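You operate a simulated robot arm through the tools that you are given. There is no shell and no other tool.

You are at the controls of a simulated robot arm. One attempt, no reset.

JOB
Turn the grey microscope's round stage at 4x until the grain looks orange.
Fine: analyser and purple slider pushed in; the screen says GOOD.

Only the result counts: the job must be done as asked and must still hold three seconds after the hand-in. Knocking over, shifting, dropping, spilling or breaking anything else fails it.

ROBOT AND FRAMES
A 6-joint arm with a two-finger gripper, fixed in place. Base frame: the origin is on the floor under the middle of its stand, x ahead of it, y to its left, z up. Lengths are in m, angles in degrees, forces in N, time in s.
It reaches about 0.94 m from its shoulder. Its first joint turns from -166.0 to 166.0 degrees. Payload 2.54 kg.
The tool frame sits at the grasp point between the pads (the TCP): z along the fingers, y along the line on which they close. The tips reach 0.03 m beyond it. The gripper opens to 0.116 m; its body begins 0.095 m behind the TCP.
Orientation is that of the tool frame in the base frame, as [roll, pitch, yaw] about the fixed x, y, z axes, in that order (R = Rz(yaw) Ry(pitch) Rx(roll)). With the fingers straight down and closing along the base's y, the tool's x points along the base's -x, its y along +y and its z along -z.

CONTROLS
- The arm moves only by the tool servo_tool. Its argument "targets" is a list of rows, each a list of 6 numbers: the shift along the base's x, y, z in m, then the turn, a rotation vector about the base's x, y, z in degrees. In form: [[tx, ty, tz, rx, ry, rz], ...]. A call has 1 to 20 rows; each row is the pose to reach, as a shift and turn from the pose commanded when the call began. "gripper" is the closure, from 0 (fully open) to 1 (shut), set as the call begins (left out, the last holds). Rows are played at 5 a second. More than 0.05 m and 8.6 degrees between two rows, or a gripper value outside its range, and nothing of the call is played. A pose out of reach is approached as far as the arm can. The call stops where the force on the tool passes 70 N (or 10 N more than at its start, if that is more) or the arm is blocked; 0.2 s more then pass. The fingers move at their own pace (about 0.072 m/s each) and stop on an object; they squeeze with about 22 N. The grip force told is the motor's: it shows also when the fingers shut on nothing. Time passes only in rows, and 0.2 s behind the last, so rows that repeat a pose let the fingers close. The reply holds the time, the measured pose of the TCP, the force on the tool along the base axes, the opening and the grip force, in the units named above and with some noise, with the torque about the TCP (base axes, N m) and any sound that the robot's microphone picked up.
- Cameras (640 x 400 px; columns grow to the right, rows downward): "scene" is fixed at [0.2204, -0.4998, 1.5404]; the picture's right is [0.48, -0.88, 0.00], its down [-0.53, -0.29, -0.79] and it looks along [0.69, 0.38, -0.61] (base axes); focal length 356 px, centre (320, 200). "wrist" rides on the gripper at [0.069, -0.015, -0.122] in the tool frame; the picture's right is [0.21, 0.98, 0.00], its down [-0.83, 0.18, -0.53] and it looks along [-0.52, 0.11, 0.85] (tool axes); focal length 251 px, centre (320, 200). There is no depth. A picture from a camera that has moved, and an enlarged one, comes with that camera's place and axes in the base frame and with its lens.
- get_image(camera): a new picture of that camera. No time passes.
- zoom(camera, box): a new picture of the part [left, top, right, bottom] of that camera's present view, enlarged. No time passes.
- finish_job(): hands the job in; it is judged then, once.

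Places have to be worked out from the pictures, the camera data and where the tool is seen. Open the gripper and draw the arm clear of the work before you hand the job in, unless the task says otherwise.

The tools are called after "Emit:" by a JSON object that holds its "op" and its "data". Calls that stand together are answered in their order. servo_tool: Moves the arm, as the interface text tells. Its arguments: {"type":"object","properties":{"targets":{"type":"array","items":{"type":"array","items":{"type":"number"}}},"gripper":{"type":"number"}},"required":["targets"]} The other tools are called the same way: get_image (camera) takes a picture; zoom (camera, box) takes an enlarged picture of a part of a camera's view; finish_job () hands the job in.

At the start:

```text
t: 0.0
eef_pos: [0.4322, -0.1053, 1.2807]
tcp_rot: [-180.0, 0.0, 180.0]
contact_force: [0.9, -0.8, 0.9]
torque: [0.04, -0.02, 0.02]
gripper_width: 0.1161
grasp_force: 0.0
```

scene: 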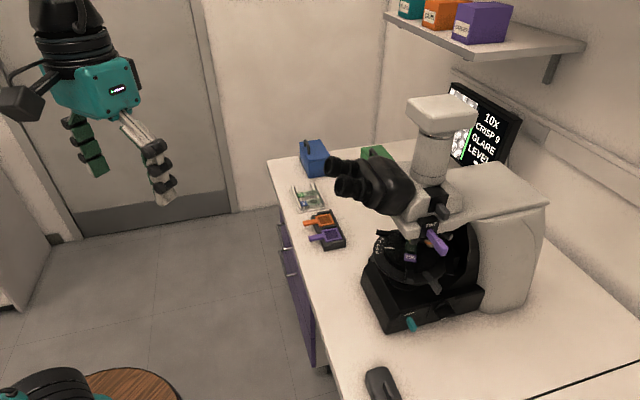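
wrist: 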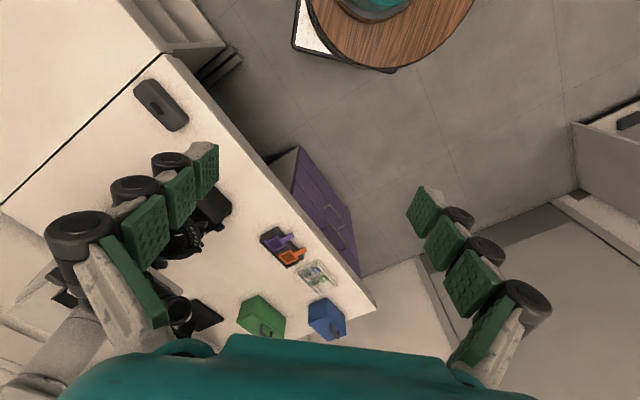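

I'll start by looking closer at the microscope and the screen from the fixed camera.

Emit:
{"op": "zoom", "data": {"camera": "scene", "box": [340, 200, 500, 340]}}

Emit:
{"op": "zoom", "data": {"camera": "scene", "box": [430, 70, 540, 180]}}

Emit:
{"op": "zoom", "data": {"camera": "scene", "box": [260, 130, 420, 260]}}

Emit:
{"op": "zoom", "data": {"camera": "wrist", "box": [0, 60, 360, 360]}}

```text
2.86 times, centred on (420, 270) of scene
camera zoom: at [0.2204, -0.4998, 1.5404], right [0.48, -0.88, 0.0], down [-0.53, -0.29, -0.79], along [0.69, 0.38, -0.61], focal length 1017 px, centre (34, 0)
```

zoom: 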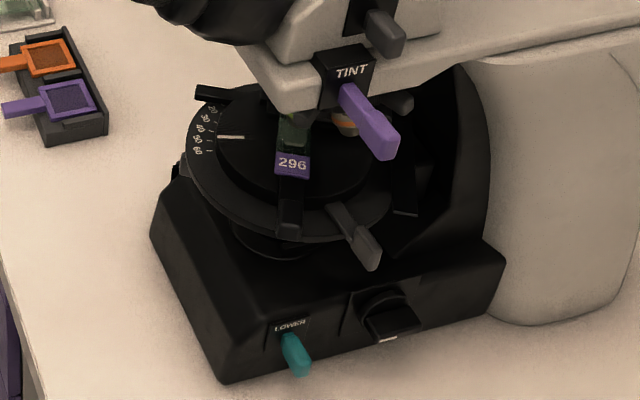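

```text
3.64 times, centred on (485, 125) of scene
camera zoom: at [0.2204, -0.4998, 1.5404], right [0.48, -0.88, 0.0], down [-0.53, -0.29, -0.79], along [0.69, 0.38, -0.61], focal length 1294 px, centre (-280, 473)
```

zoom: 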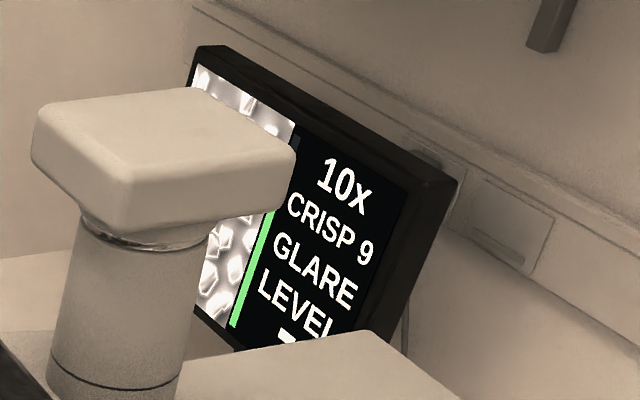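

```text
3.08 times, centred on (340, 195) of scene
camera zoom: at [0.2204, -0.4998, 1.5404], right [0.48, -0.88, 0.0], down [-0.53, -0.29, -0.79], along [0.69, 0.38, -0.61], focal length 1095 px, centre (258, 215)
```

zoom: 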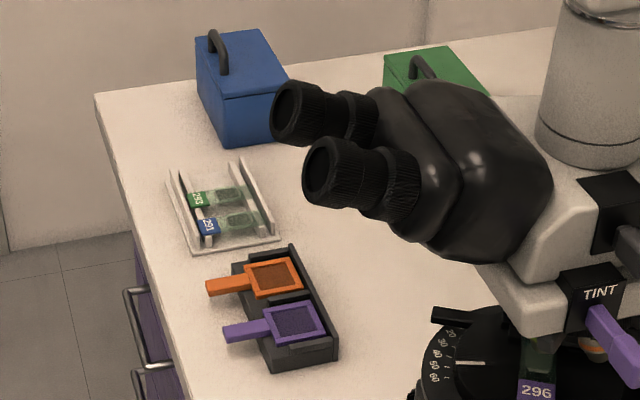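

```text
1.33 times, centred on (180, 210) of wrist
camera zoom: at [0.364, -0.1199, 1.402], right [-0.21, 0.98, 0.0], down [0.83, 0.18, 0.53], along [0.52, 0.11, -0.85], focal length 335 px, centre (507, 187)
```

zoom: 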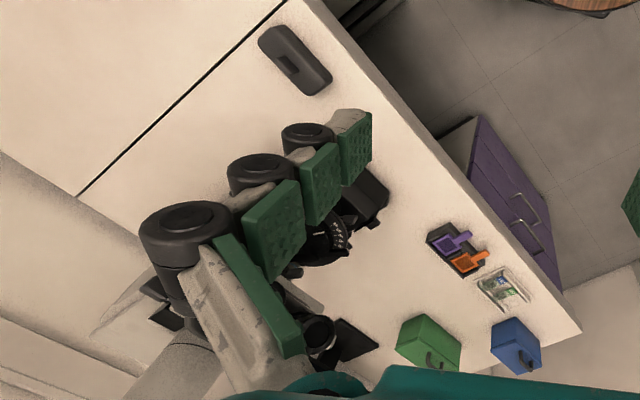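

The desk top is at about z≈0.76 and the microscope is near (0.87,-0.40), standing at about 45° to the base. I zoom in further on each control.

Emit:
{"op": "zoom", "data": {"camera": "scene", "box": [396, 190, 466, 234]}}

Emit:
{"op": "zoom", "data": {"camera": "scene", "box": [370, 220, 450, 270]}}

Emit:
{"op": "zoom", "data": {"camera": "scene", "box": [395, 280, 495, 342]}}

Emit:
{"op": "zoom", "data": {"camera": "scene", "box": [450, 90, 520, 180]}}

```text
9.09 times, centred on (431, 212) of scene
camera zoom: at [0.2204, -0.4998, 1.5404], right [0.48, -0.88, 0.0], down [-0.53, -0.29, -0.79], along [0.69, 0.38, -0.61], focal length 3236 px, centre (-689, 91)
```

zoom: 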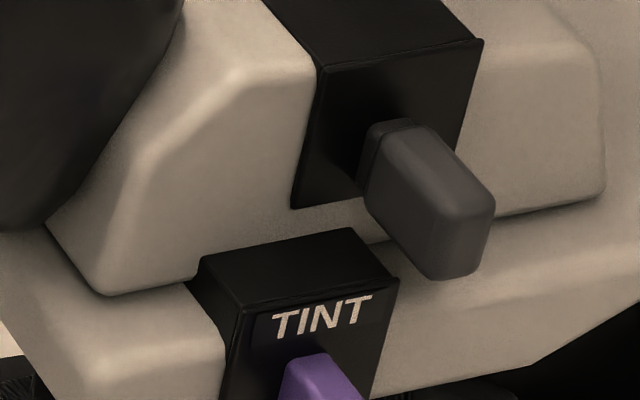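

```text
8.00 times, centred on (410, 245) of scene
camera zoom: at [0.2204, -0.4998, 1.5404], right [0.48, -0.88, 0.0], down [-0.53, -0.29, -0.79], along [0.69, 0.38, -0.61], focal length 2847 px, centre (-400, -160)
```

zoom: 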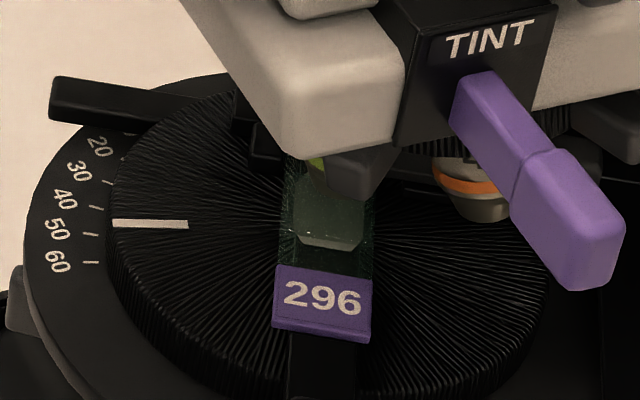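

```text
6.40 times, centred on (445, 311) of scene
camera zoom: at [0.2204, -0.4998, 1.5404], right [0.48, -0.88, 0.0], down [-0.53, -0.29, -0.79], along [0.69, 0.38, -0.61], focal length 2278 px, centre (-480, -510)
```

zoom: 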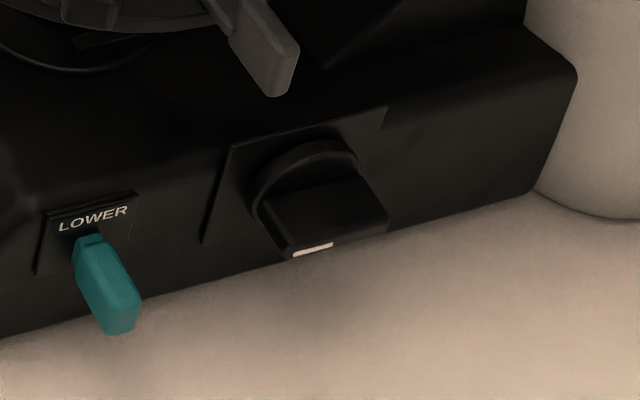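

```text
4.44 times, centred on (485, 135) of scene
camera zoom: at [0.2204, -0.4998, 1.5404], right [0.48, -0.88, 0.0], down [-0.53, -0.29, -0.79], along [0.69, 0.38, -0.61], focal length 1582 px, centre (-413, 489)
```

zoom: 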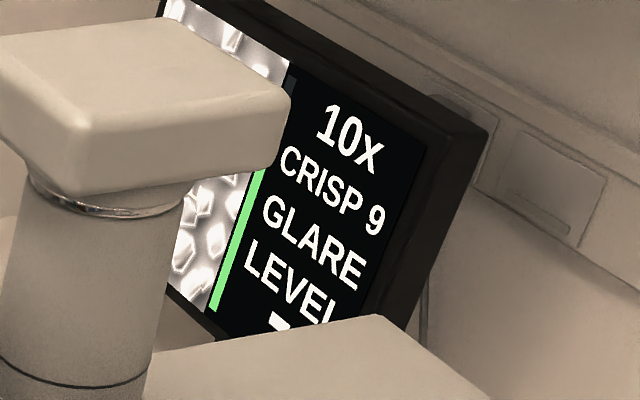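

The visible controls are an unlabelled grey tab (probably the analyser), a purple TINT slider sticking out, a teal LOWER tab, a lamp knob, the rotating stage with its scale, and the nosepiece. I swing the arm out to y≈-0.45 with some tilt, staying well clear, so the wrist camera can look at the microscope's side.

Emit:
{"op": "servo_tool", "data": {"targets": [[-0.005, -0.04, 0, 0, -4, 0], [-0.01, -0.085, 0, 0, -8, 0], [-0.015, -0.13, 0, 0, -12, 0], [-0.02, -0.175, 0, 0, -16, 0], [-0.025, -0.22, 0, 0, -20, 0], [-0.03, -0.265, 0, 0, -24, 0], [-0.03, -0.31, 0, 0, -27, 0], [-0.03, -0.34, 0, 0, -30, 0]]}}

Emit:
{"op": "get_image", "data": {"camera": "wrist"}}

Emit:
{"op": "get_image", "data": {"camera": "scene"}}

```text
t: 1.8
eef_pos: [0.4037, -0.4448, 1.2817]
tcp_rot: [-180.0, 30.1, -179.9]
contact_force: [0.6, 0.7, 0.1]
torque: [-0.04, 0.0, -0.03]
gripper_width: 0.1156
grasp_force: 0.0
```

```text
taken
camera wrist: at [0.2841, -0.4601, 1.3522], right [-0.19, 0.98, -0.11], down [0.45, 0.18, 0.88], along [0.88, 0.12, -0.47], focal length 251 px, centre (320, 200)
```

wrist: 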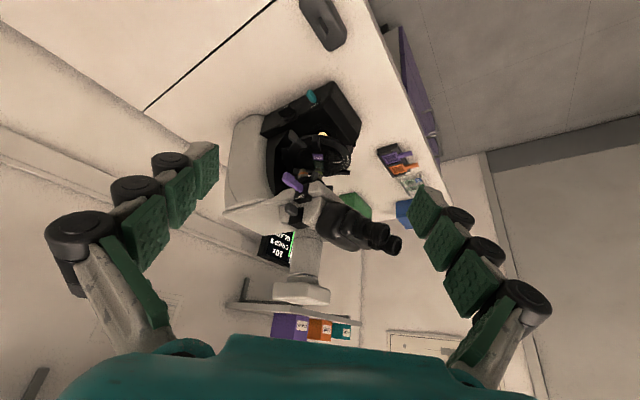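

```text
taken
```

scene: 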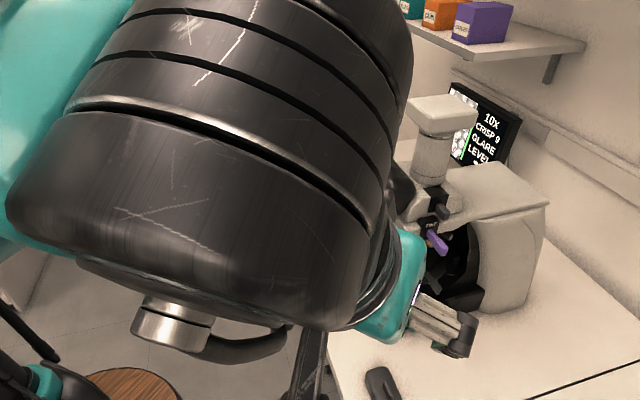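

The wrist camera now sees the microscope upside down between the fingers. I zoom in on it for detail.

Emit:
{"op": "zoom", "data": {"camera": "wrist", "box": [220, 70, 400, 182]}}

Emit:
{"op": "zoom", "data": {"camera": "wrist", "box": [260, 120, 370, 190]}}

Emit:
{"op": "zoom", "data": {"camera": "wrist", "box": [220, 170, 420, 310]}}

```text
3.56 times, centred on (310, 126) of wrist
camera zoom: at [0.2841, -0.4601, 1.3522], right [-0.19, 0.98, -0.11], down [0.45, 0.18, 0.88], along [0.88, 0.12, -0.47], focal length 894 px, centre (356, 463)
```

zoom: 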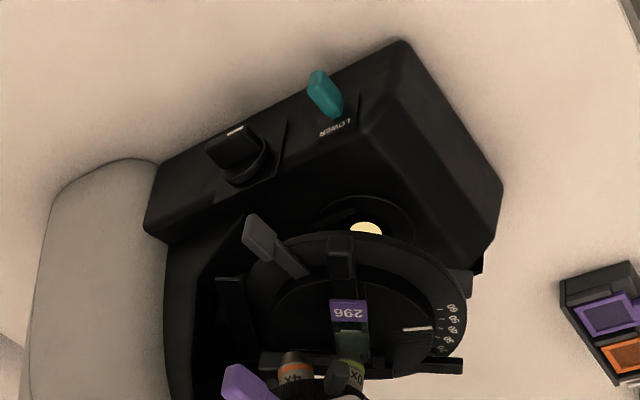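

```text
5.71 times, centred on (315, 155) of wrist
camera zoom: at [0.2841, -0.4601, 1.3522], right [-0.19, 0.98, -0.11], down [0.45, 0.18, 0.88], along [0.88, 0.12, -0.47], focal length 1437 px, centre (349, 457)
```

zoom: 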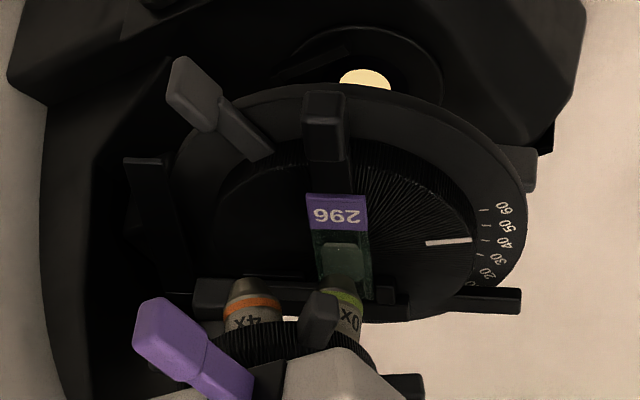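

```text
2.86 times, centred on (320, 240) of wrist
camera zoom: at [0.2841, -0.4601, 1.3522], right [-0.19, 0.98, -0.11], down [0.45, 0.18, 0.88], along [0.88, 0.12, -0.47], focal length 718 px, centre (320, 86)
```

zoom: 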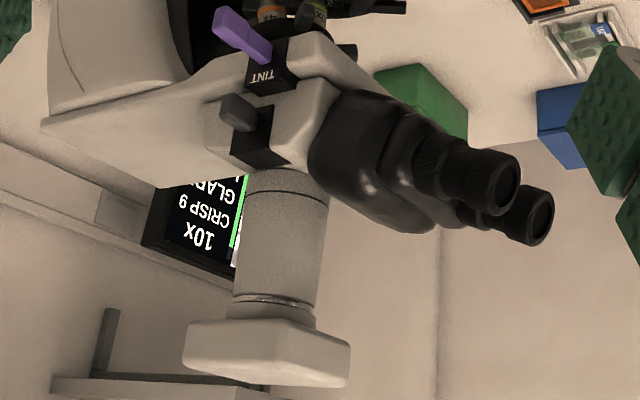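

The view shows the 4x objective (orange band) beside the 10x, a stage with spokes and a grey lever, and the 10x currently in use. I move the camera closer, with the TCP around (0.54,-0.465,1.15) and still about 0.2 m from anything, for a detailed look.

Emit:
{"op": "servo_tool", "data": {"targets": [[0.034, -0.005, -0.0325, 0, 0, 0], [0.068, -0.01, -0.065, 0, 0, 0], [0.102, -0.015, -0.0975, 0, 0, 0], [0.136, -0.02, -0.13, 0, 0, 0]]}}

Emit:
{"op": "get_image", "data": {"camera": "wrist"}}

Emit:
{"op": "zoom", "data": {"camera": "wrist", "box": [220, 100, 420, 225]}}

Emit:
{"op": "get_image", "data": {"camera": "scene"}}

```text
t: 2.8
eef_pos: [0.5356, -0.4635, 1.1511]
tcp_rot: [180.0, 30.0, 179.9]
contact_force: [-0.1, 0.0, 0.7]
torque: [-0.02, -0.03, 0.03]
gripper_width: 0.116
grasp_force: 0.0
```

```text
taken
camera wrist: at [0.4169, -0.4785, 1.2214], right [-0.19, 0.98, -0.11], down [0.45, 0.18, 0.88], along [0.87, 0.11, -0.47], focal length 251 px, centre (320, 200)
```

wrist: 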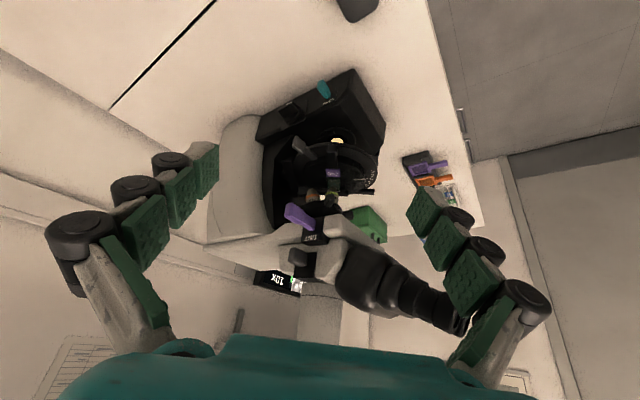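

```text
3.20 times, centred on (320, 162) of wrist
camera zoom: at [0.4169, -0.4785, 1.2214], right [-0.19, 0.98, -0.11], down [0.45, 0.18, 0.88], along [0.87, 0.11, -0.47], focal length 805 px, centre (320, 320)
```

zoom: 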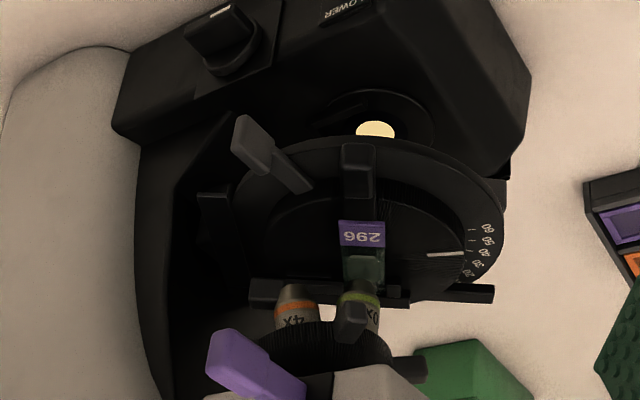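

```text
taken
```

scene: 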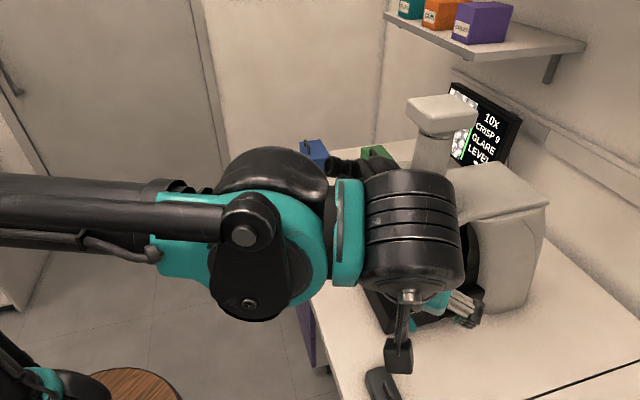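

The zoom renders fresh detail, so I zoom tightly on the nosepiece, the stage, and the controls from this pose.

Emit:
{"op": "zoom", "data": {"camera": "wrist", "box": [285, 175, 365, 225]}}

Emit:
{"op": "zoom", "data": {"camera": "wrist", "box": [280, 130, 390, 198]}}

Emit:
{"op": "zoom", "data": {"camera": "wrist", "box": [270, 60, 390, 135]}}

Emit:
{"op": "zoom", "data": {"camera": "wrist", "box": [240, 200, 360, 300]}}

```text
8.00 times, centred on (325, 200) of wrist
camera zoom: at [0.4169, -0.4785, 1.2214], right [-0.19, 0.98, -0.11], down [0.45, 0.18, 0.88], along [0.87, 0.11, -0.47], focal length 2012 px, centre (280, 200)
```

zoom: 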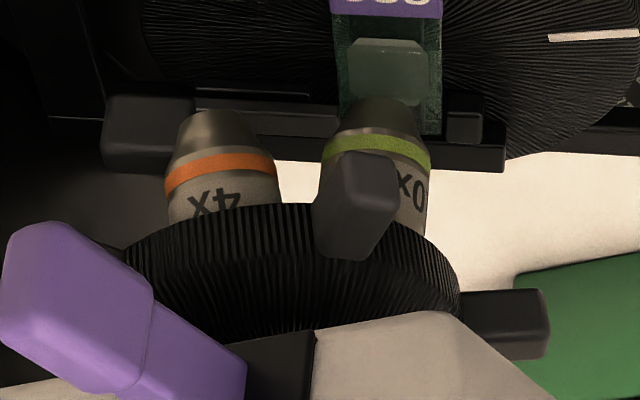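

```text
5.82 times, centred on (335, 164) of wrist
camera zoom: at [0.4169, -0.4785, 1.2214], right [-0.19, 0.98, -0.11], down [0.45, 0.18, 0.88], along [0.87, 0.11, -0.47], focal length 1463 px, centre (233, 410)
```

zoom: 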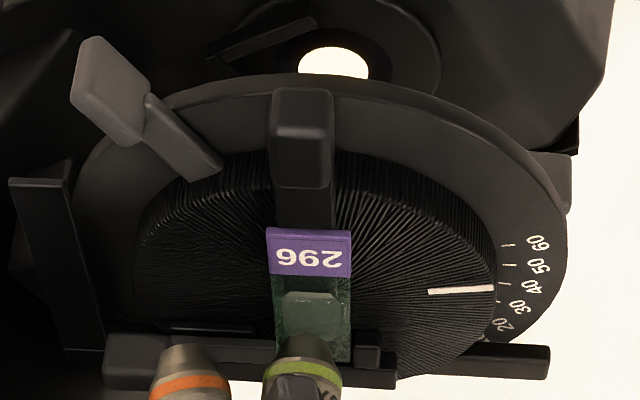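

```text
5.33 times, centred on (330, 98) of wrist
camera zoom: at [0.4169, -0.4785, 1.2214], right [-0.19, 0.98, -0.11], down [0.45, 0.18, 0.88], along [0.87, 0.11, -0.47], focal length 1341 px, centre (267, 747)
```

zoom: 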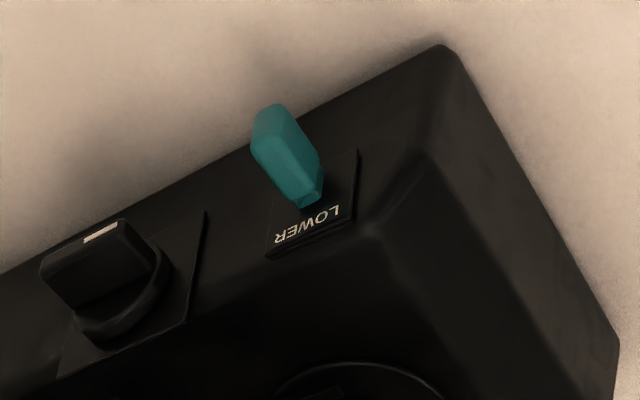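

```text
4.00 times, centred on (300, 250) of wrist
camera zoom: at [0.4169, -0.4785, 1.2214], right [-0.19, 0.98, -0.11], down [0.45, 0.18, 0.88], along [0.87, 0.11, -0.47], focal length 1006 px, centre (400, 0)
```

zoom: 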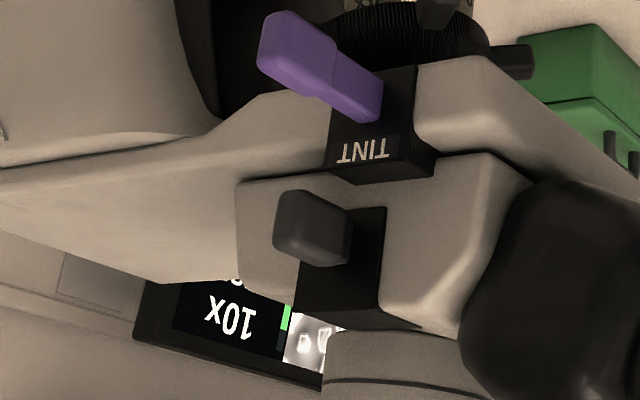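

I triangulate the TINT slider tip to about (0.708,-0.48,1.088) and the slide label to about (0.798,-0.412,0.955). Next I need a low, level view from the side where the sliders stick out, so I move to about (0.607,-0.568,1.0) with yaw +35° and more tilt.

Emit:
{"op": "servo_tool", "data": {"targets": [[0.0, -0.03, -0.01, 1.4, -4.5, 5.7], [0.01, -0.055, -0.04, 2.8, -9.0, 11.4], [0.025, -0.075, -0.07, 4.25, -13.55, 17.15], [0.04, -0.09, -0.1, 5.7, -18.1, 22.9], [0.055, -0.1, -0.13, 7.1, -22.6, 28.6], [0.071, -0.105, -0.151, 8.5, -27.1, 34.3]]}}

Emit:
{"op": "get_image", "data": {"camera": "wrist"}}

Emit:
{"op": "get_image", "data": {"camera": "scene"}}

```text
t: 4.2
eef_pos: [0.6105, -0.5714, 0.9978]
tcp_rot: [-179.9, 58.1, -144.7]
contact_force: [-0.7, 0.1, 0.5]
torque: [-0.06, 0.03, -0.05]
gripper_width: 0.1163
grasp_force: 0.0
```

```text
taken
camera wrist: at [0.505, -0.6642, 1.0029], right [-0.65, 0.73, -0.18], down [-0.12, 0.14, 0.98], along [0.75, 0.66, 0.0], focal length 251 px, centre (320, 200)
```

wrist: 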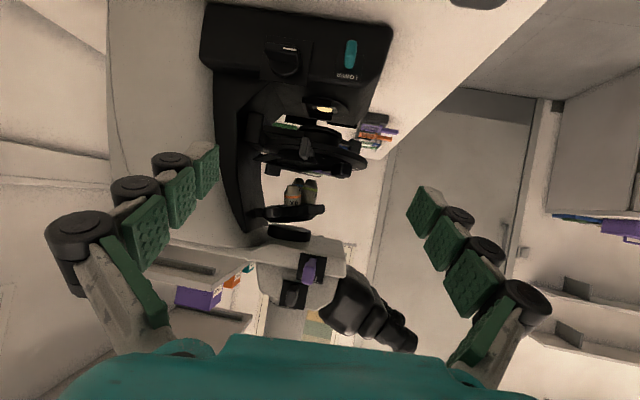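

```text
taken
```

scene: 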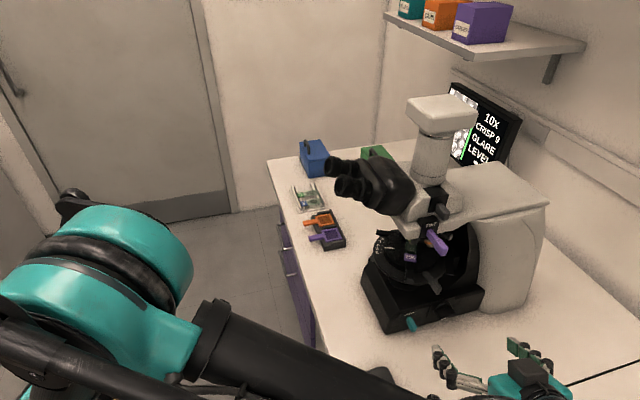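

This is a clean side view along the slider axis, and the scene camera is unobstructed too. I zoom into the nosepiece, stage and slider areas.

Emit:
{"op": "zoom", "data": {"camera": "wrist", "box": [235, 160, 355, 235]}}

Emit:
{"op": "zoom", "data": {"camera": "wrist", "box": [235, 90, 385, 184]}}

Emit:
{"op": "zoom", "data": {"camera": "wrist", "box": [240, 220, 360, 320]}}

Emit:
{"op": "zoom", "data": {"camera": "wrist", "box": [200, 0, 400, 125]}}

```text
5.33 times, centred on (295, 198) of wrist
camera zoom: at [0.505, -0.6642, 1.0029], right [-0.65, 0.73, -0.18], down [-0.12, 0.14, 0.98], along [0.75, 0.66, 0.0], focal length 1341 px, centre (453, 213)
```

zoom: 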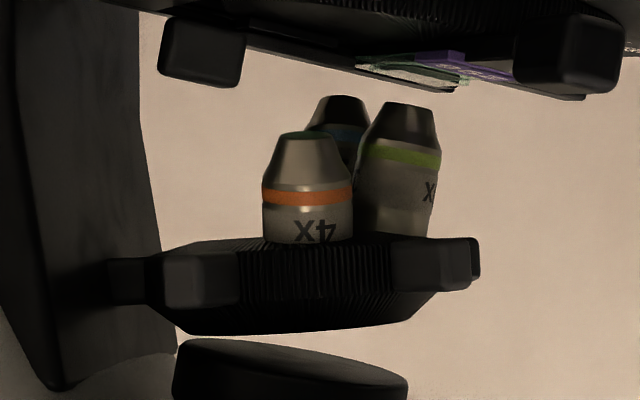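

```text
4.26 times, centred on (310, 137) of wrist
camera zoom: at [0.505, -0.6642, 1.0029], right [-0.65, 0.73, -0.18], down [-0.12, 0.14, 0.98], along [0.75, 0.66, 0.0], focal length 1070 px, centre (363, 468)
```

zoom: 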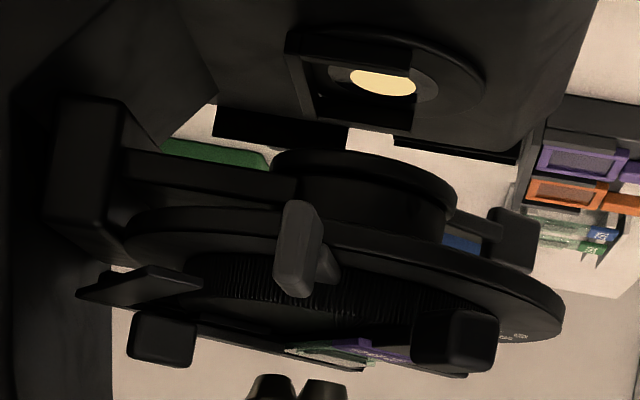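

```text
4.00 times, centred on (300, 270) of wrist
camera zoom: at [0.505, -0.6642, 1.0029], right [-0.65, 0.73, -0.18], down [-0.12, 0.14, 0.98], along [0.75, 0.66, 0.0], focal length 1006 px, centre (400, -80)
```

zoom: 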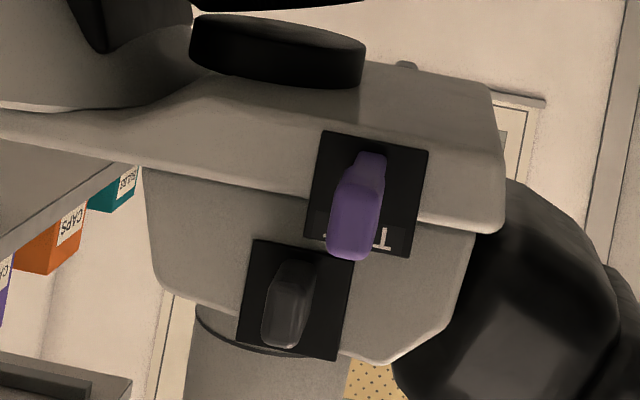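

```text
3.20 times, centred on (300, 62) of wrist
camera zoom: at [0.505, -0.6642, 1.0029], right [-0.65, 0.73, -0.18], down [-0.12, 0.14, 0.98], along [0.75, 0.66, 0.0], focal length 805 px, centre (384, 640)
```

zoom: 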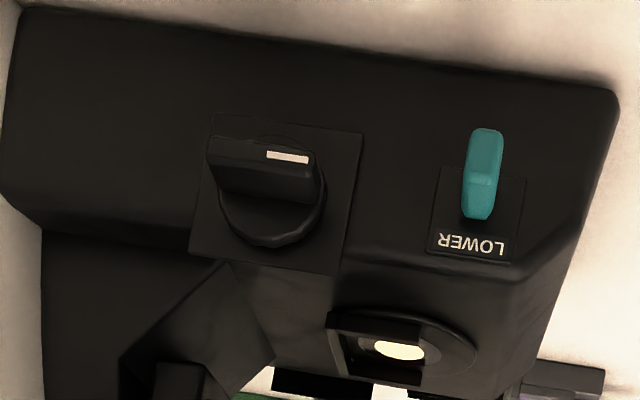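

The turret appears to carry 4x (near, toward the arm), 10x (front, on axis) and a blue third objective, with grip tabs around its rim. I check closely how far the analyser, TINT and LOWER tabs are pushed in.

Emit:
{"op": "zoom", "data": {"camera": "wrist", "box": [275, 280, 315, 305]}}

Emit:
{"op": "zoom", "data": {"camera": "wrist", "box": [296, 252, 336, 284]}}

Emit:
{"op": "zoom", "data": {"camera": "scene", "box": [425, 200, 455, 219]}}

Emit:
{"op": "zoom", "data": {"camera": "scene", "box": [400, 310, 425, 335]}}

Emit:
{"op": "zoom", "data": {"camera": "wrist", "box": [250, 195, 340, 240]}}

```text
16.00 times, centred on (295, 292) of wrist
camera zoom: at [0.505, -0.6642, 1.0029], right [-0.65, 0.73, -0.18], down [-0.12, 0.14, 0.98], along [0.75, 0.66, 0.0], focal length 4023 px, centre (720, -1280)
```

zoom: 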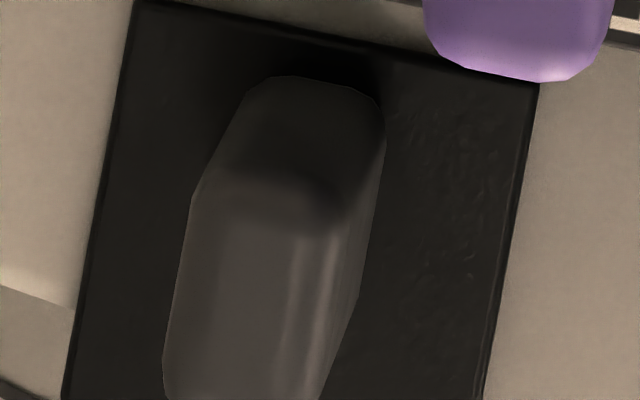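

```text
12.50 times, centred on (316, 268) of wrist
camera zoom: at [0.505, -0.6642, 1.0029], right [-0.65, 0.73, -0.18], down [-0.12, 0.14, 0.98], along [0.75, 0.66, 0.0], focal length 3143 px, centre (370, -650)
```

zoom: 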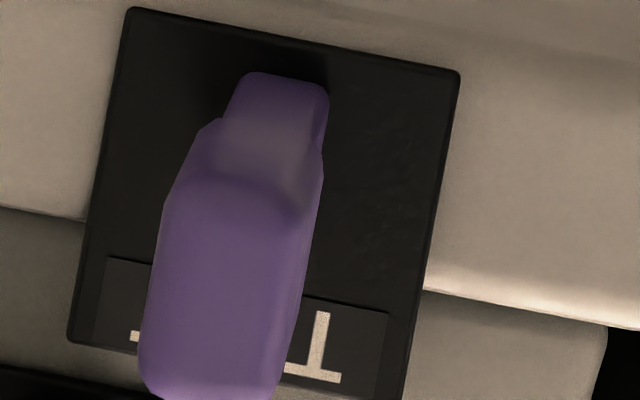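

```text
16.00 times, centred on (440, 210) of scene
camera zoom: at [0.2204, -0.4998, 1.5404], right [0.48, -0.88, 0.0], down [-0.53, -0.29, -0.79], along [0.69, 0.38, -0.61], focal length 5695 px, centre (-1600, 48)
```

zoom: 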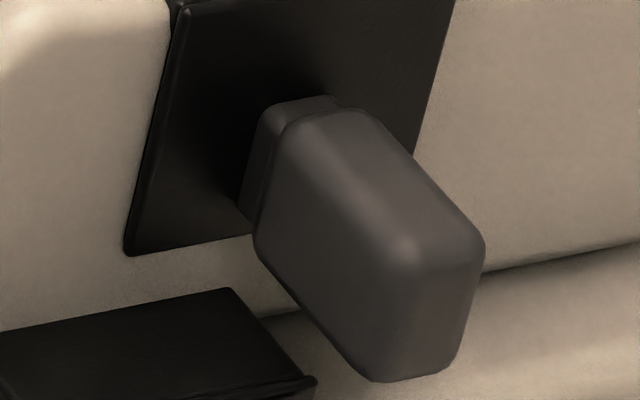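

```text
16.00 times, centred on (412, 322) of scene
camera zoom: at [0.2204, -0.4998, 1.5404], right [0.48, -0.88, 0.0], down [-0.53, -0.29, -0.79], along [0.69, 0.38, -0.61], focal length 5695 px, centre (-1160, -1760)
```

zoom: 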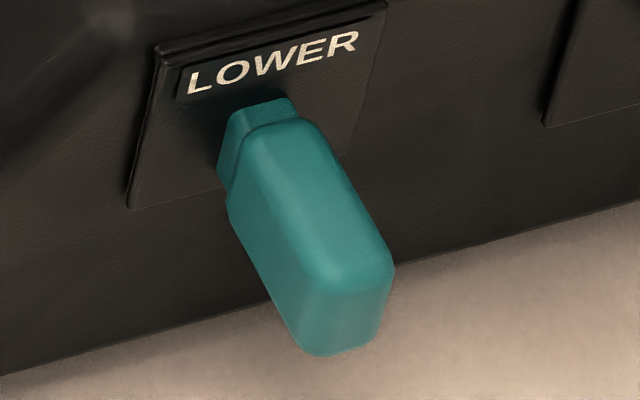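

```text
7.11 times, centred on (295, 218) of wrist
camera zoom: at [0.505, -0.6642, 1.0029], right [-0.65, 0.73, -0.18], down [-0.12, 0.14, 0.98], along [0.75, 0.66, 0.0], focal length 1788 px, centre (498, 76)
```

zoom: 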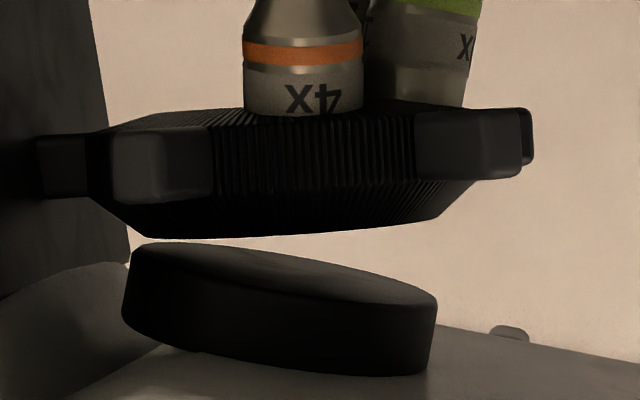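

TINT is clearly pulled out with a long neck, while the analyser and LOWER show only a short neck, so they look pushed in. I look at the screen's visible part again and at my gripper's size in the scene view.

Emit:
{"op": "zoom", "data": {"camera": "scene", "box": [420, 320, 580, 400]}}

Emit:
{"op": "zoom", "data": {"camera": "scene", "box": [445, 85, 505, 165]}}

Emit:
{"op": "zoom", "data": {"camera": "scene", "box": [380, 225, 450, 300]}}

```text
4.00 times, centred on (500, 360) of scene
camera zoom: at [0.2204, -0.4998, 1.5404], right [0.48, -0.88, 0.0], down [-0.53, -0.29, -0.79], along [0.69, 0.38, -0.61], focal length 1424 px, centre (-400, -440)
```

zoom: 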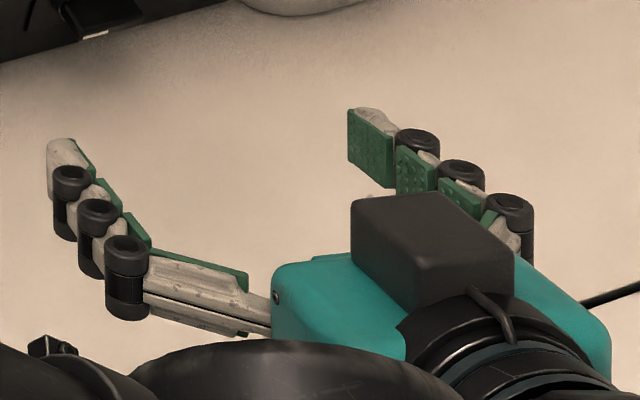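

```text
5.00 times, centred on (475, 125) of scene
camera zoom: at [0.2204, -0.4998, 1.5404], right [0.48, -0.88, 0.0], down [-0.53, -0.29, -0.79], along [0.69, 0.38, -0.61], focal length 1780 px, centre (-455, 575)
```

zoom: 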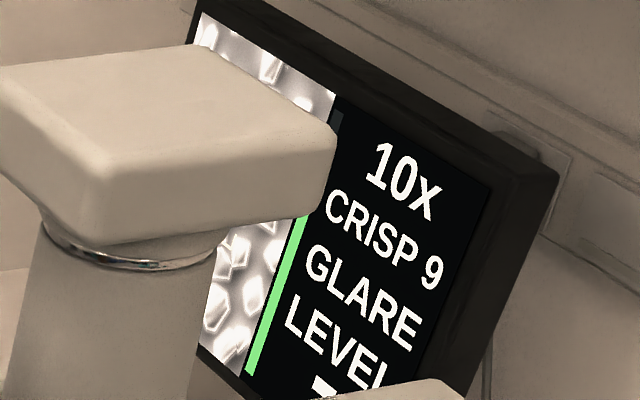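

```text
5.33 times, centred on (415, 262) of scene
camera zoom: at [0.2204, -0.4998, 1.5404], right [0.48, -0.88, 0.0], down [-0.53, -0.29, -0.79], along [0.69, 0.38, -0.61], focal length 1898 px, centre (-187, -133)
```

zoom: 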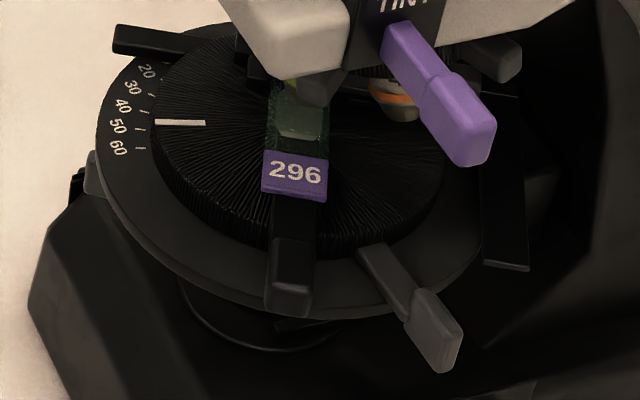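

From both views the TINT tip is at about (0.708,-0.481,1.088), its slot mouth is at (0.746,-0.445,1.081), and its axis azimuth is about 43°. I close the gripper, raise it and line the fingertips up 3 cm short of the purple slider's end, then check the alignment.

Emit:
{"op": "servo_tool", "data": {"targets": [[0, 0, 0.035, 0, 0, 2], [0, 0, 0.07, 0, 0, 4], [0.005, 0.005, 0.1, 0, 0, 6], [0.02, 0.02, 0.105, 0, 0, 8.5], [0.035, 0.035, 0.105, 0, 0, 8.5], [0.045, 0.042, 0.105, 0, 0, 8.5], [0.045, 0.042, 0.105, 0, 0, 8.5], [0.045, 0.042, 0.105, 0, 0, 8.5]], "gripper": 1}}

Emit:
{"op": "get_image", "data": {"camera": "wrist"}}

Emit:
{"op": "zoom", "data": {"camera": "scene", "box": [380, 180, 540, 320]}}

```text
t: 6.0
eef_pos: [0.6525, -0.5284, 1.1053]
tcp_rot: [-179.9, 58.1, -136.4]
contact_force: [-0.1, 0.3, 0.3]
torque: [-0.01, -0.02, -0.02]
gripper_width: 0.0
grasp_force: 21.3
```

```text
taken
camera wrist: at [0.5634, -0.6352, 1.1106], right [-0.75, 0.63, -0.18], down [-0.14, 0.12, 0.98], along [0.64, 0.77, -0.01], focal length 251 px, centre (320, 200)
```

wrist: 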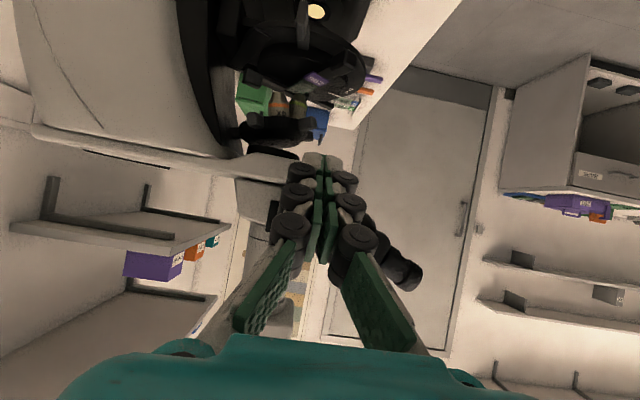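

```text
2.86 times, centred on (460, 250) of scene
camera zoom: at [0.2204, -0.4998, 1.5404], right [0.48, -0.88, 0.0], down [-0.53, -0.29, -0.79], along [0.69, 0.38, -0.61], focal length 1017 px, centre (-80, 57)
```

zoom: 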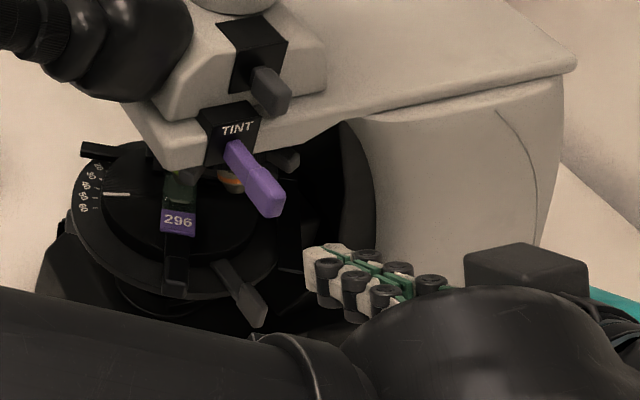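

Fingertips are predicted at (0.671,-0.511,1.089), about 4.7 cm short of the slider's end and aligned within a few mm. I check in the wrist zoom before pushing.

Emit:
{"op": "zoom", "data": {"camera": "wrist", "box": [240, 120, 400, 220]}}

Emit:
{"op": "servo_tool", "data": {"targets": [[0.007, 0.0065, 0, 0, 0, 0], [0.014, 0.013, 0, 0, 0, 0], [0.021, 0.0195, 0, 0, 0, 0], [0.025, 0.0235, 0, 0, 0, 0]]}}

Emit:
{"op": "zoom", "data": {"camera": "scene", "box": [400, 190, 500, 290]}}

```text
4.00 times, centred on (320, 170) of wrist
camera zoom: at [0.5634, -0.6352, 1.1106], right [-0.75, 0.63, -0.18], down [-0.14, 0.12, 0.98], along [0.64, 0.77, -0.01], focal length 1006 px, centre (320, 320)
```

zoom: 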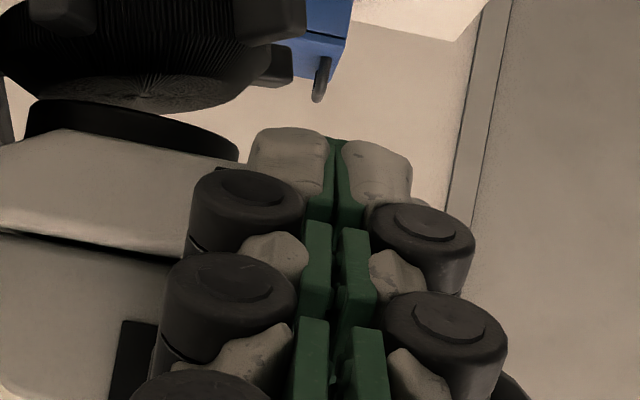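

```text
t: 7.0
eef_pos: [0.6794, -0.5034, 1.1049]
tcp_rot: [179.9, 58.0, -136.5]
contact_force: [-0.9, -1.1, -0.4]
torque: [-0.02, 0.02, 0.04]
gripper_width: 0.0001
grasp_force: 21.8
```

```text
4.00 times, centred on (450, 240) of scene
camera zoom: at [0.2204, -0.4998, 1.5404], right [0.48, -0.88, 0.0], down [-0.53, -0.29, -0.79], along [0.69, 0.38, -0.61], focal length 1424 px, centre (-200, 40)
```

zoom: 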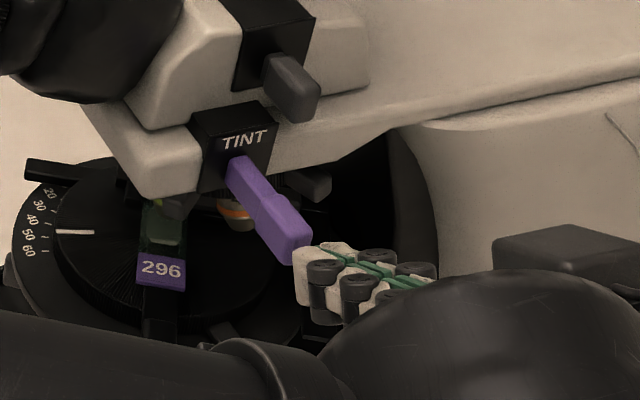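

The fingertips are now right at the end of the purple slider with barely 1 N of contact. I push along the slider axis in small steps and watch the force.

Emit:
{"op": "servo_tool", "data": {"targets": [[0.002, 0.002, 0, 0, 0, 0], [0.004, 0.004, 0, 0, 0, 0], [0.006, 0.006, 0, 0, 0, 0], [0.008, 0.0078, 0, 0, 0, 0]]}}

Emit:
{"op": "zoom", "data": {"camera": "scene", "box": [400, 190, 500, 290]}}

```text
t: 8.0
eef_pos: [0.6874, -0.4975, 1.1054]
tcp_rot: [-179.9, 58.0, -136.3]
contact_force: [-2.6, -2.4, 0.4]
torque: [0.02, 0.04, 0.04]
gripper_width: 0.0058
grasp_force: 28.5
```

```text
4.00 times, centred on (450, 240) of scene
camera zoom: at [0.2204, -0.4998, 1.5404], right [0.48, -0.88, 0.0], down [-0.53, -0.29, -0.79], along [0.69, 0.38, -0.61], focal length 1424 px, centre (-200, 40)
```

zoom: 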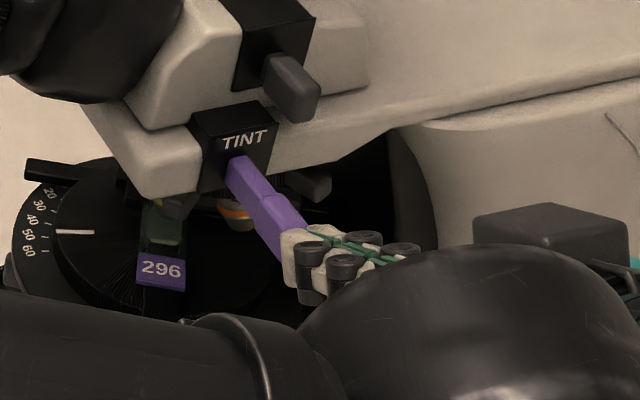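

The slider's end wedged into the seam between the two closed fingertips (width opened to 5.8 mm). I back off 1.5 cm and shift about 11 mm sideways so a single fingertip's face meets the slider's end.

Emit:
{"op": "servo_tool", "data": {"targets": [[-0.006, -0.0055, 0, 0, 0, 0], [-0.011, -0.0103, 0, 0, 0, 0], [-0.0185, -0.0023, 0, 0, 0, 0], [-0.0185, -0.0023, 0, 0, 0, 0]]}}

Emit:
{"op": "zoom", "data": {"camera": "scene", "box": [400, 190, 500, 290]}}

```text
t: 9.0
eef_pos: [0.6681, -0.4994, 1.105]
tcp_rot: [-179.9, 57.9, -136.4]
contact_force: [0.1, -0.6, -0.1]
torque: [0.0, 0.04, -0.02]
gripper_width: 0.0
grasp_force: 28.6
```

```text
4.00 times, centred on (450, 240) of scene
camera zoom: at [0.2204, -0.4998, 1.5404], right [0.48, -0.88, 0.0], down [-0.53, -0.29, -0.79], along [0.69, 0.38, -0.61], focal length 1424 px, centre (-200, 40)
```

zoom: 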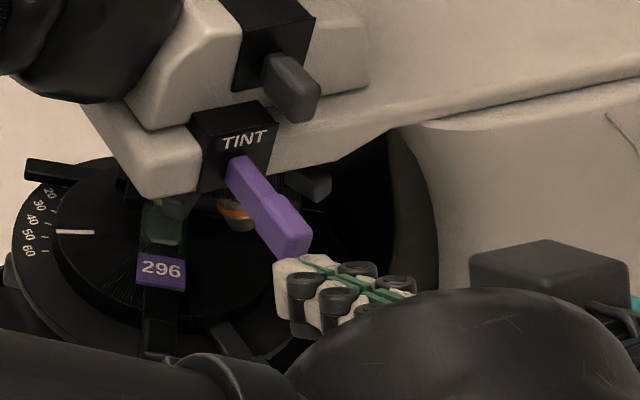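

I zoom in tightly to judge where the slider's end sits relative to the seam between the fingertips.

Emit:
{"op": "zoom", "data": {"camera": "scene", "box": [425, 230, 465, 275]}}

Emit:
{"op": "zoom", "data": {"camera": "wrist", "box": [270, 120, 370, 190]}}

```text
8.89 times, centred on (445, 252) of scene
camera zoom: at [0.2204, -0.4998, 1.5404], right [0.48, -0.88, 0.0], down [-0.53, -0.29, -0.79], along [0.69, 0.38, -0.61], focal length 3164 px, centre (-791, -267)
```

zoom: 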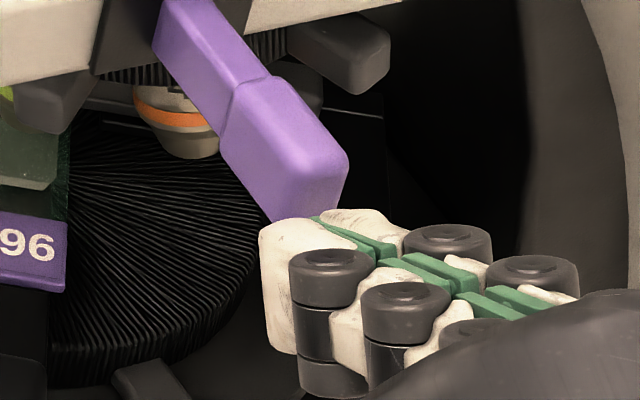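

```text
5.71 times, centred on (320, 155) of wrist
camera zoom: at [0.5778, -0.6061, 1.1098], right [-0.75, 0.63, -0.18], down [-0.14, 0.12, 0.98], along [0.64, 0.77, -0.01], focal length 1437 px, centre (320, 457)
```

zoom: 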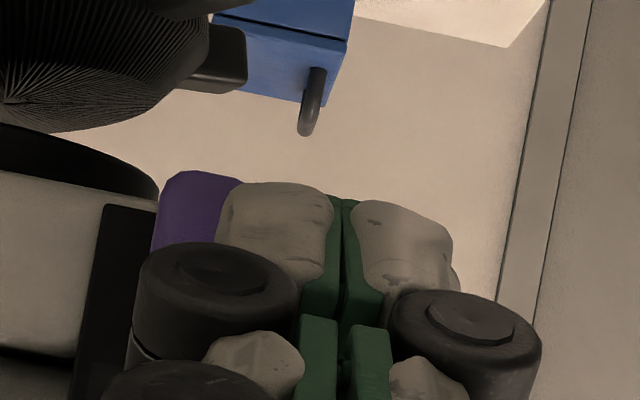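

The slider's end sits about 16 mm behind the seam, half off the rear fingertip, so I shift 7 mm toward the back to center it on the rear fingertip. Then I push in 3 mm steps.

Emit:
{"op": "servo_tool", "data": {"targets": [[0.0048, -0.0051, 0, 0, 0, 0], [0.0092, -0.001, 0, 0, 0, 0], [0.0136, 0.0032, 0, 0, 0, 0], [0.0165, 0.006, 0, 0, 0, 0], [0.0187, 0.008, 0, 0, 0, 0], [0.0208, 0.01, 0, 0, 0, 0]]}}

Emit:
{"op": "zoom", "data": {"camera": "scene", "box": [415, 215, 475, 275]}}

Emit:
{"op": "zoom", "data": {"camera": "wrist", "box": [270, 120, 370, 190]}}

```text
t: 10.4
eef_pos: [0.6899, -0.4894, 1.1043]
tcp_rot: [-179.9, 58.1, -136.3]
contact_force: [1.0, -0.2, 0.2]
torque: [0.01, -0.01, -0.01]
gripper_width: 0.0
grasp_force: 28.7
```

```text
6.67 times, centred on (445, 245) of scene
camera zoom: at [0.2204, -0.4998, 1.5404], right [0.48, -0.88, 0.0], down [-0.53, -0.29, -0.79], along [0.69, 0.38, -0.61], focal length 2373 px, centre (-513, -100)
```

zoom: 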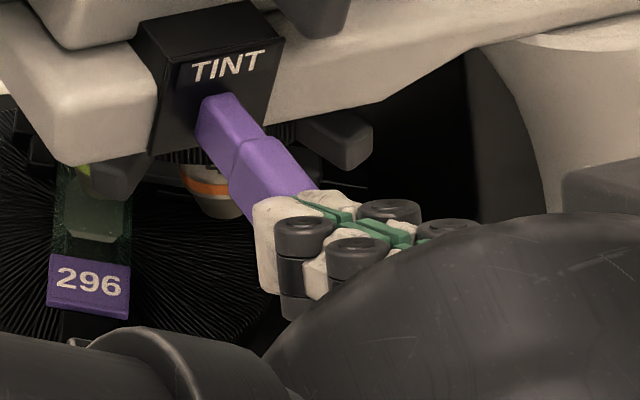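

```text
5.71 times, centred on (320, 155) of wrist
camera zoom: at [0.5991, -0.5952, 1.11], right [-0.75, 0.63, -0.18], down [-0.14, 0.12, 0.98], along [0.64, 0.77, -0.01], focal length 1437 px, centre (320, 457)
```

zoom: 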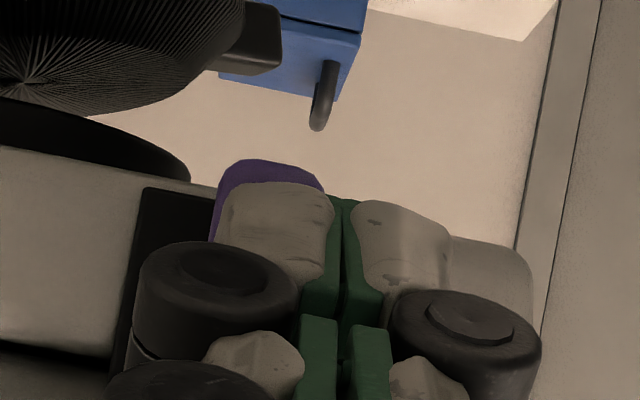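

The slider's end is now centered behind the rear fingertip. I keep pushing inward gently, 2 mm per row.

Emit:
{"op": "servo_tool", "data": {"targets": [[0.0015, 0.0014, 0, 0, 0, 0], [0.003, 0.0028, 0, 0, 0, 0], [0.0044, 0.0042, 0, 0, 0, 0], [0.0058, 0.0056, 0, 0, 0, 0], [0.0073, 0.007, 0, 0, 0, 0]]}}

Emit:
{"op": "zoom", "data": {"camera": "scene", "box": [415, 215, 475, 275]}}

```text
t: 11.6
eef_pos: [0.6966, -0.4817, 1.103]
tcp_rot: [-179.9, 58.0, -136.5]
contact_force: [0.3, 0.6, -0.2]
torque: [-0.04, -0.01, 0.0]
gripper_width: 0.0
grasp_force: 28.5
```

```text
6.67 times, centred on (445, 245) of scene
camera zoom: at [0.2204, -0.4998, 1.5404], right [0.48, -0.88, 0.0], down [-0.53, -0.29, -0.79], along [0.69, 0.38, -0.61], focal length 2373 px, centre (-513, -100)
```

zoom: 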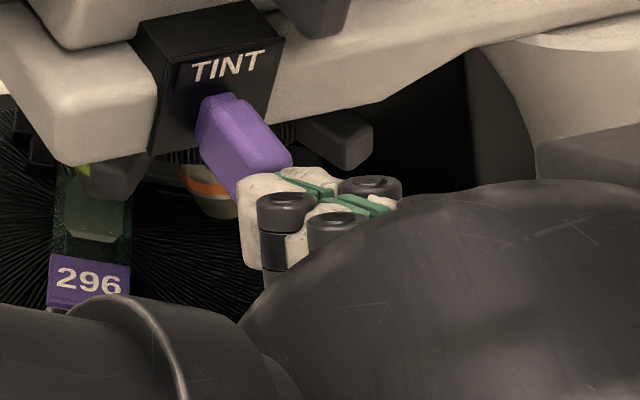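

The purple slider has gone in and now shows only a short neck like the others. I push a few millimetres more to confirm it is seated, watching the force.

Emit:
{"op": "servo_tool", "data": {"targets": [[0.0015, 0.0014, 0, 0, 0, 0], [0.003, 0.0028, 0, 0, 0, 0], [0.0044, 0.0042, 0, 0, 0, 0]]}}

Emit:
{"op": "zoom", "data": {"camera": "scene", "box": [415, 215, 475, 275]}}

Emit:
{"op": "zoom", "data": {"camera": "scene", "box": [445, 85, 505, 165]}}

```text
t: 12.4
eef_pos: [0.7005, -0.4784, 1.1049]
tcp_rot: [-179.9, 58.0, -136.5]
contact_force: [-0.9, -0.2, 1.3]
torque: [0.02, 0.01, -0.02]
gripper_width: 0.006
grasp_force: 28.1
```

```text
6.67 times, centred on (445, 245) of scene
camera zoom: at [0.2204, -0.4998, 1.5404], right [0.48, -0.88, 0.0], down [-0.53, -0.29, -0.79], along [0.69, 0.38, -0.61], focal length 2373 px, centre (-513, -100)
```

zoom: 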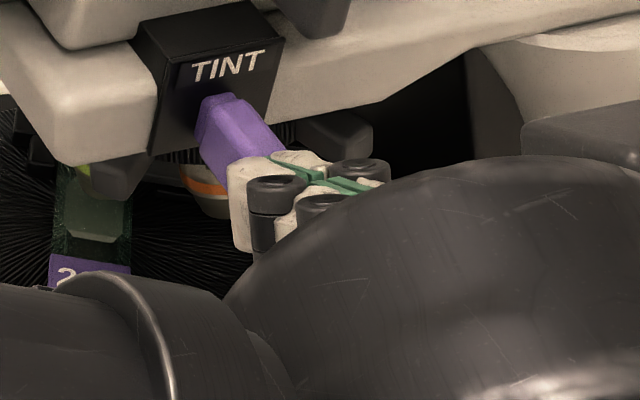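

```text
5.00 times, centred on (475, 125) of scene
camera zoom: at [0.2204, -0.4998, 1.5404], right [0.48, -0.88, 0.0], down [-0.53, -0.29, -0.79], along [0.69, 0.38, -0.61], focal length 1780 px, centre (-455, 575)
```

zoom: 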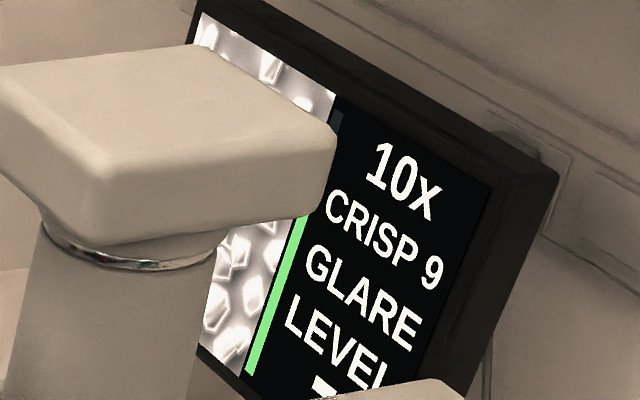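

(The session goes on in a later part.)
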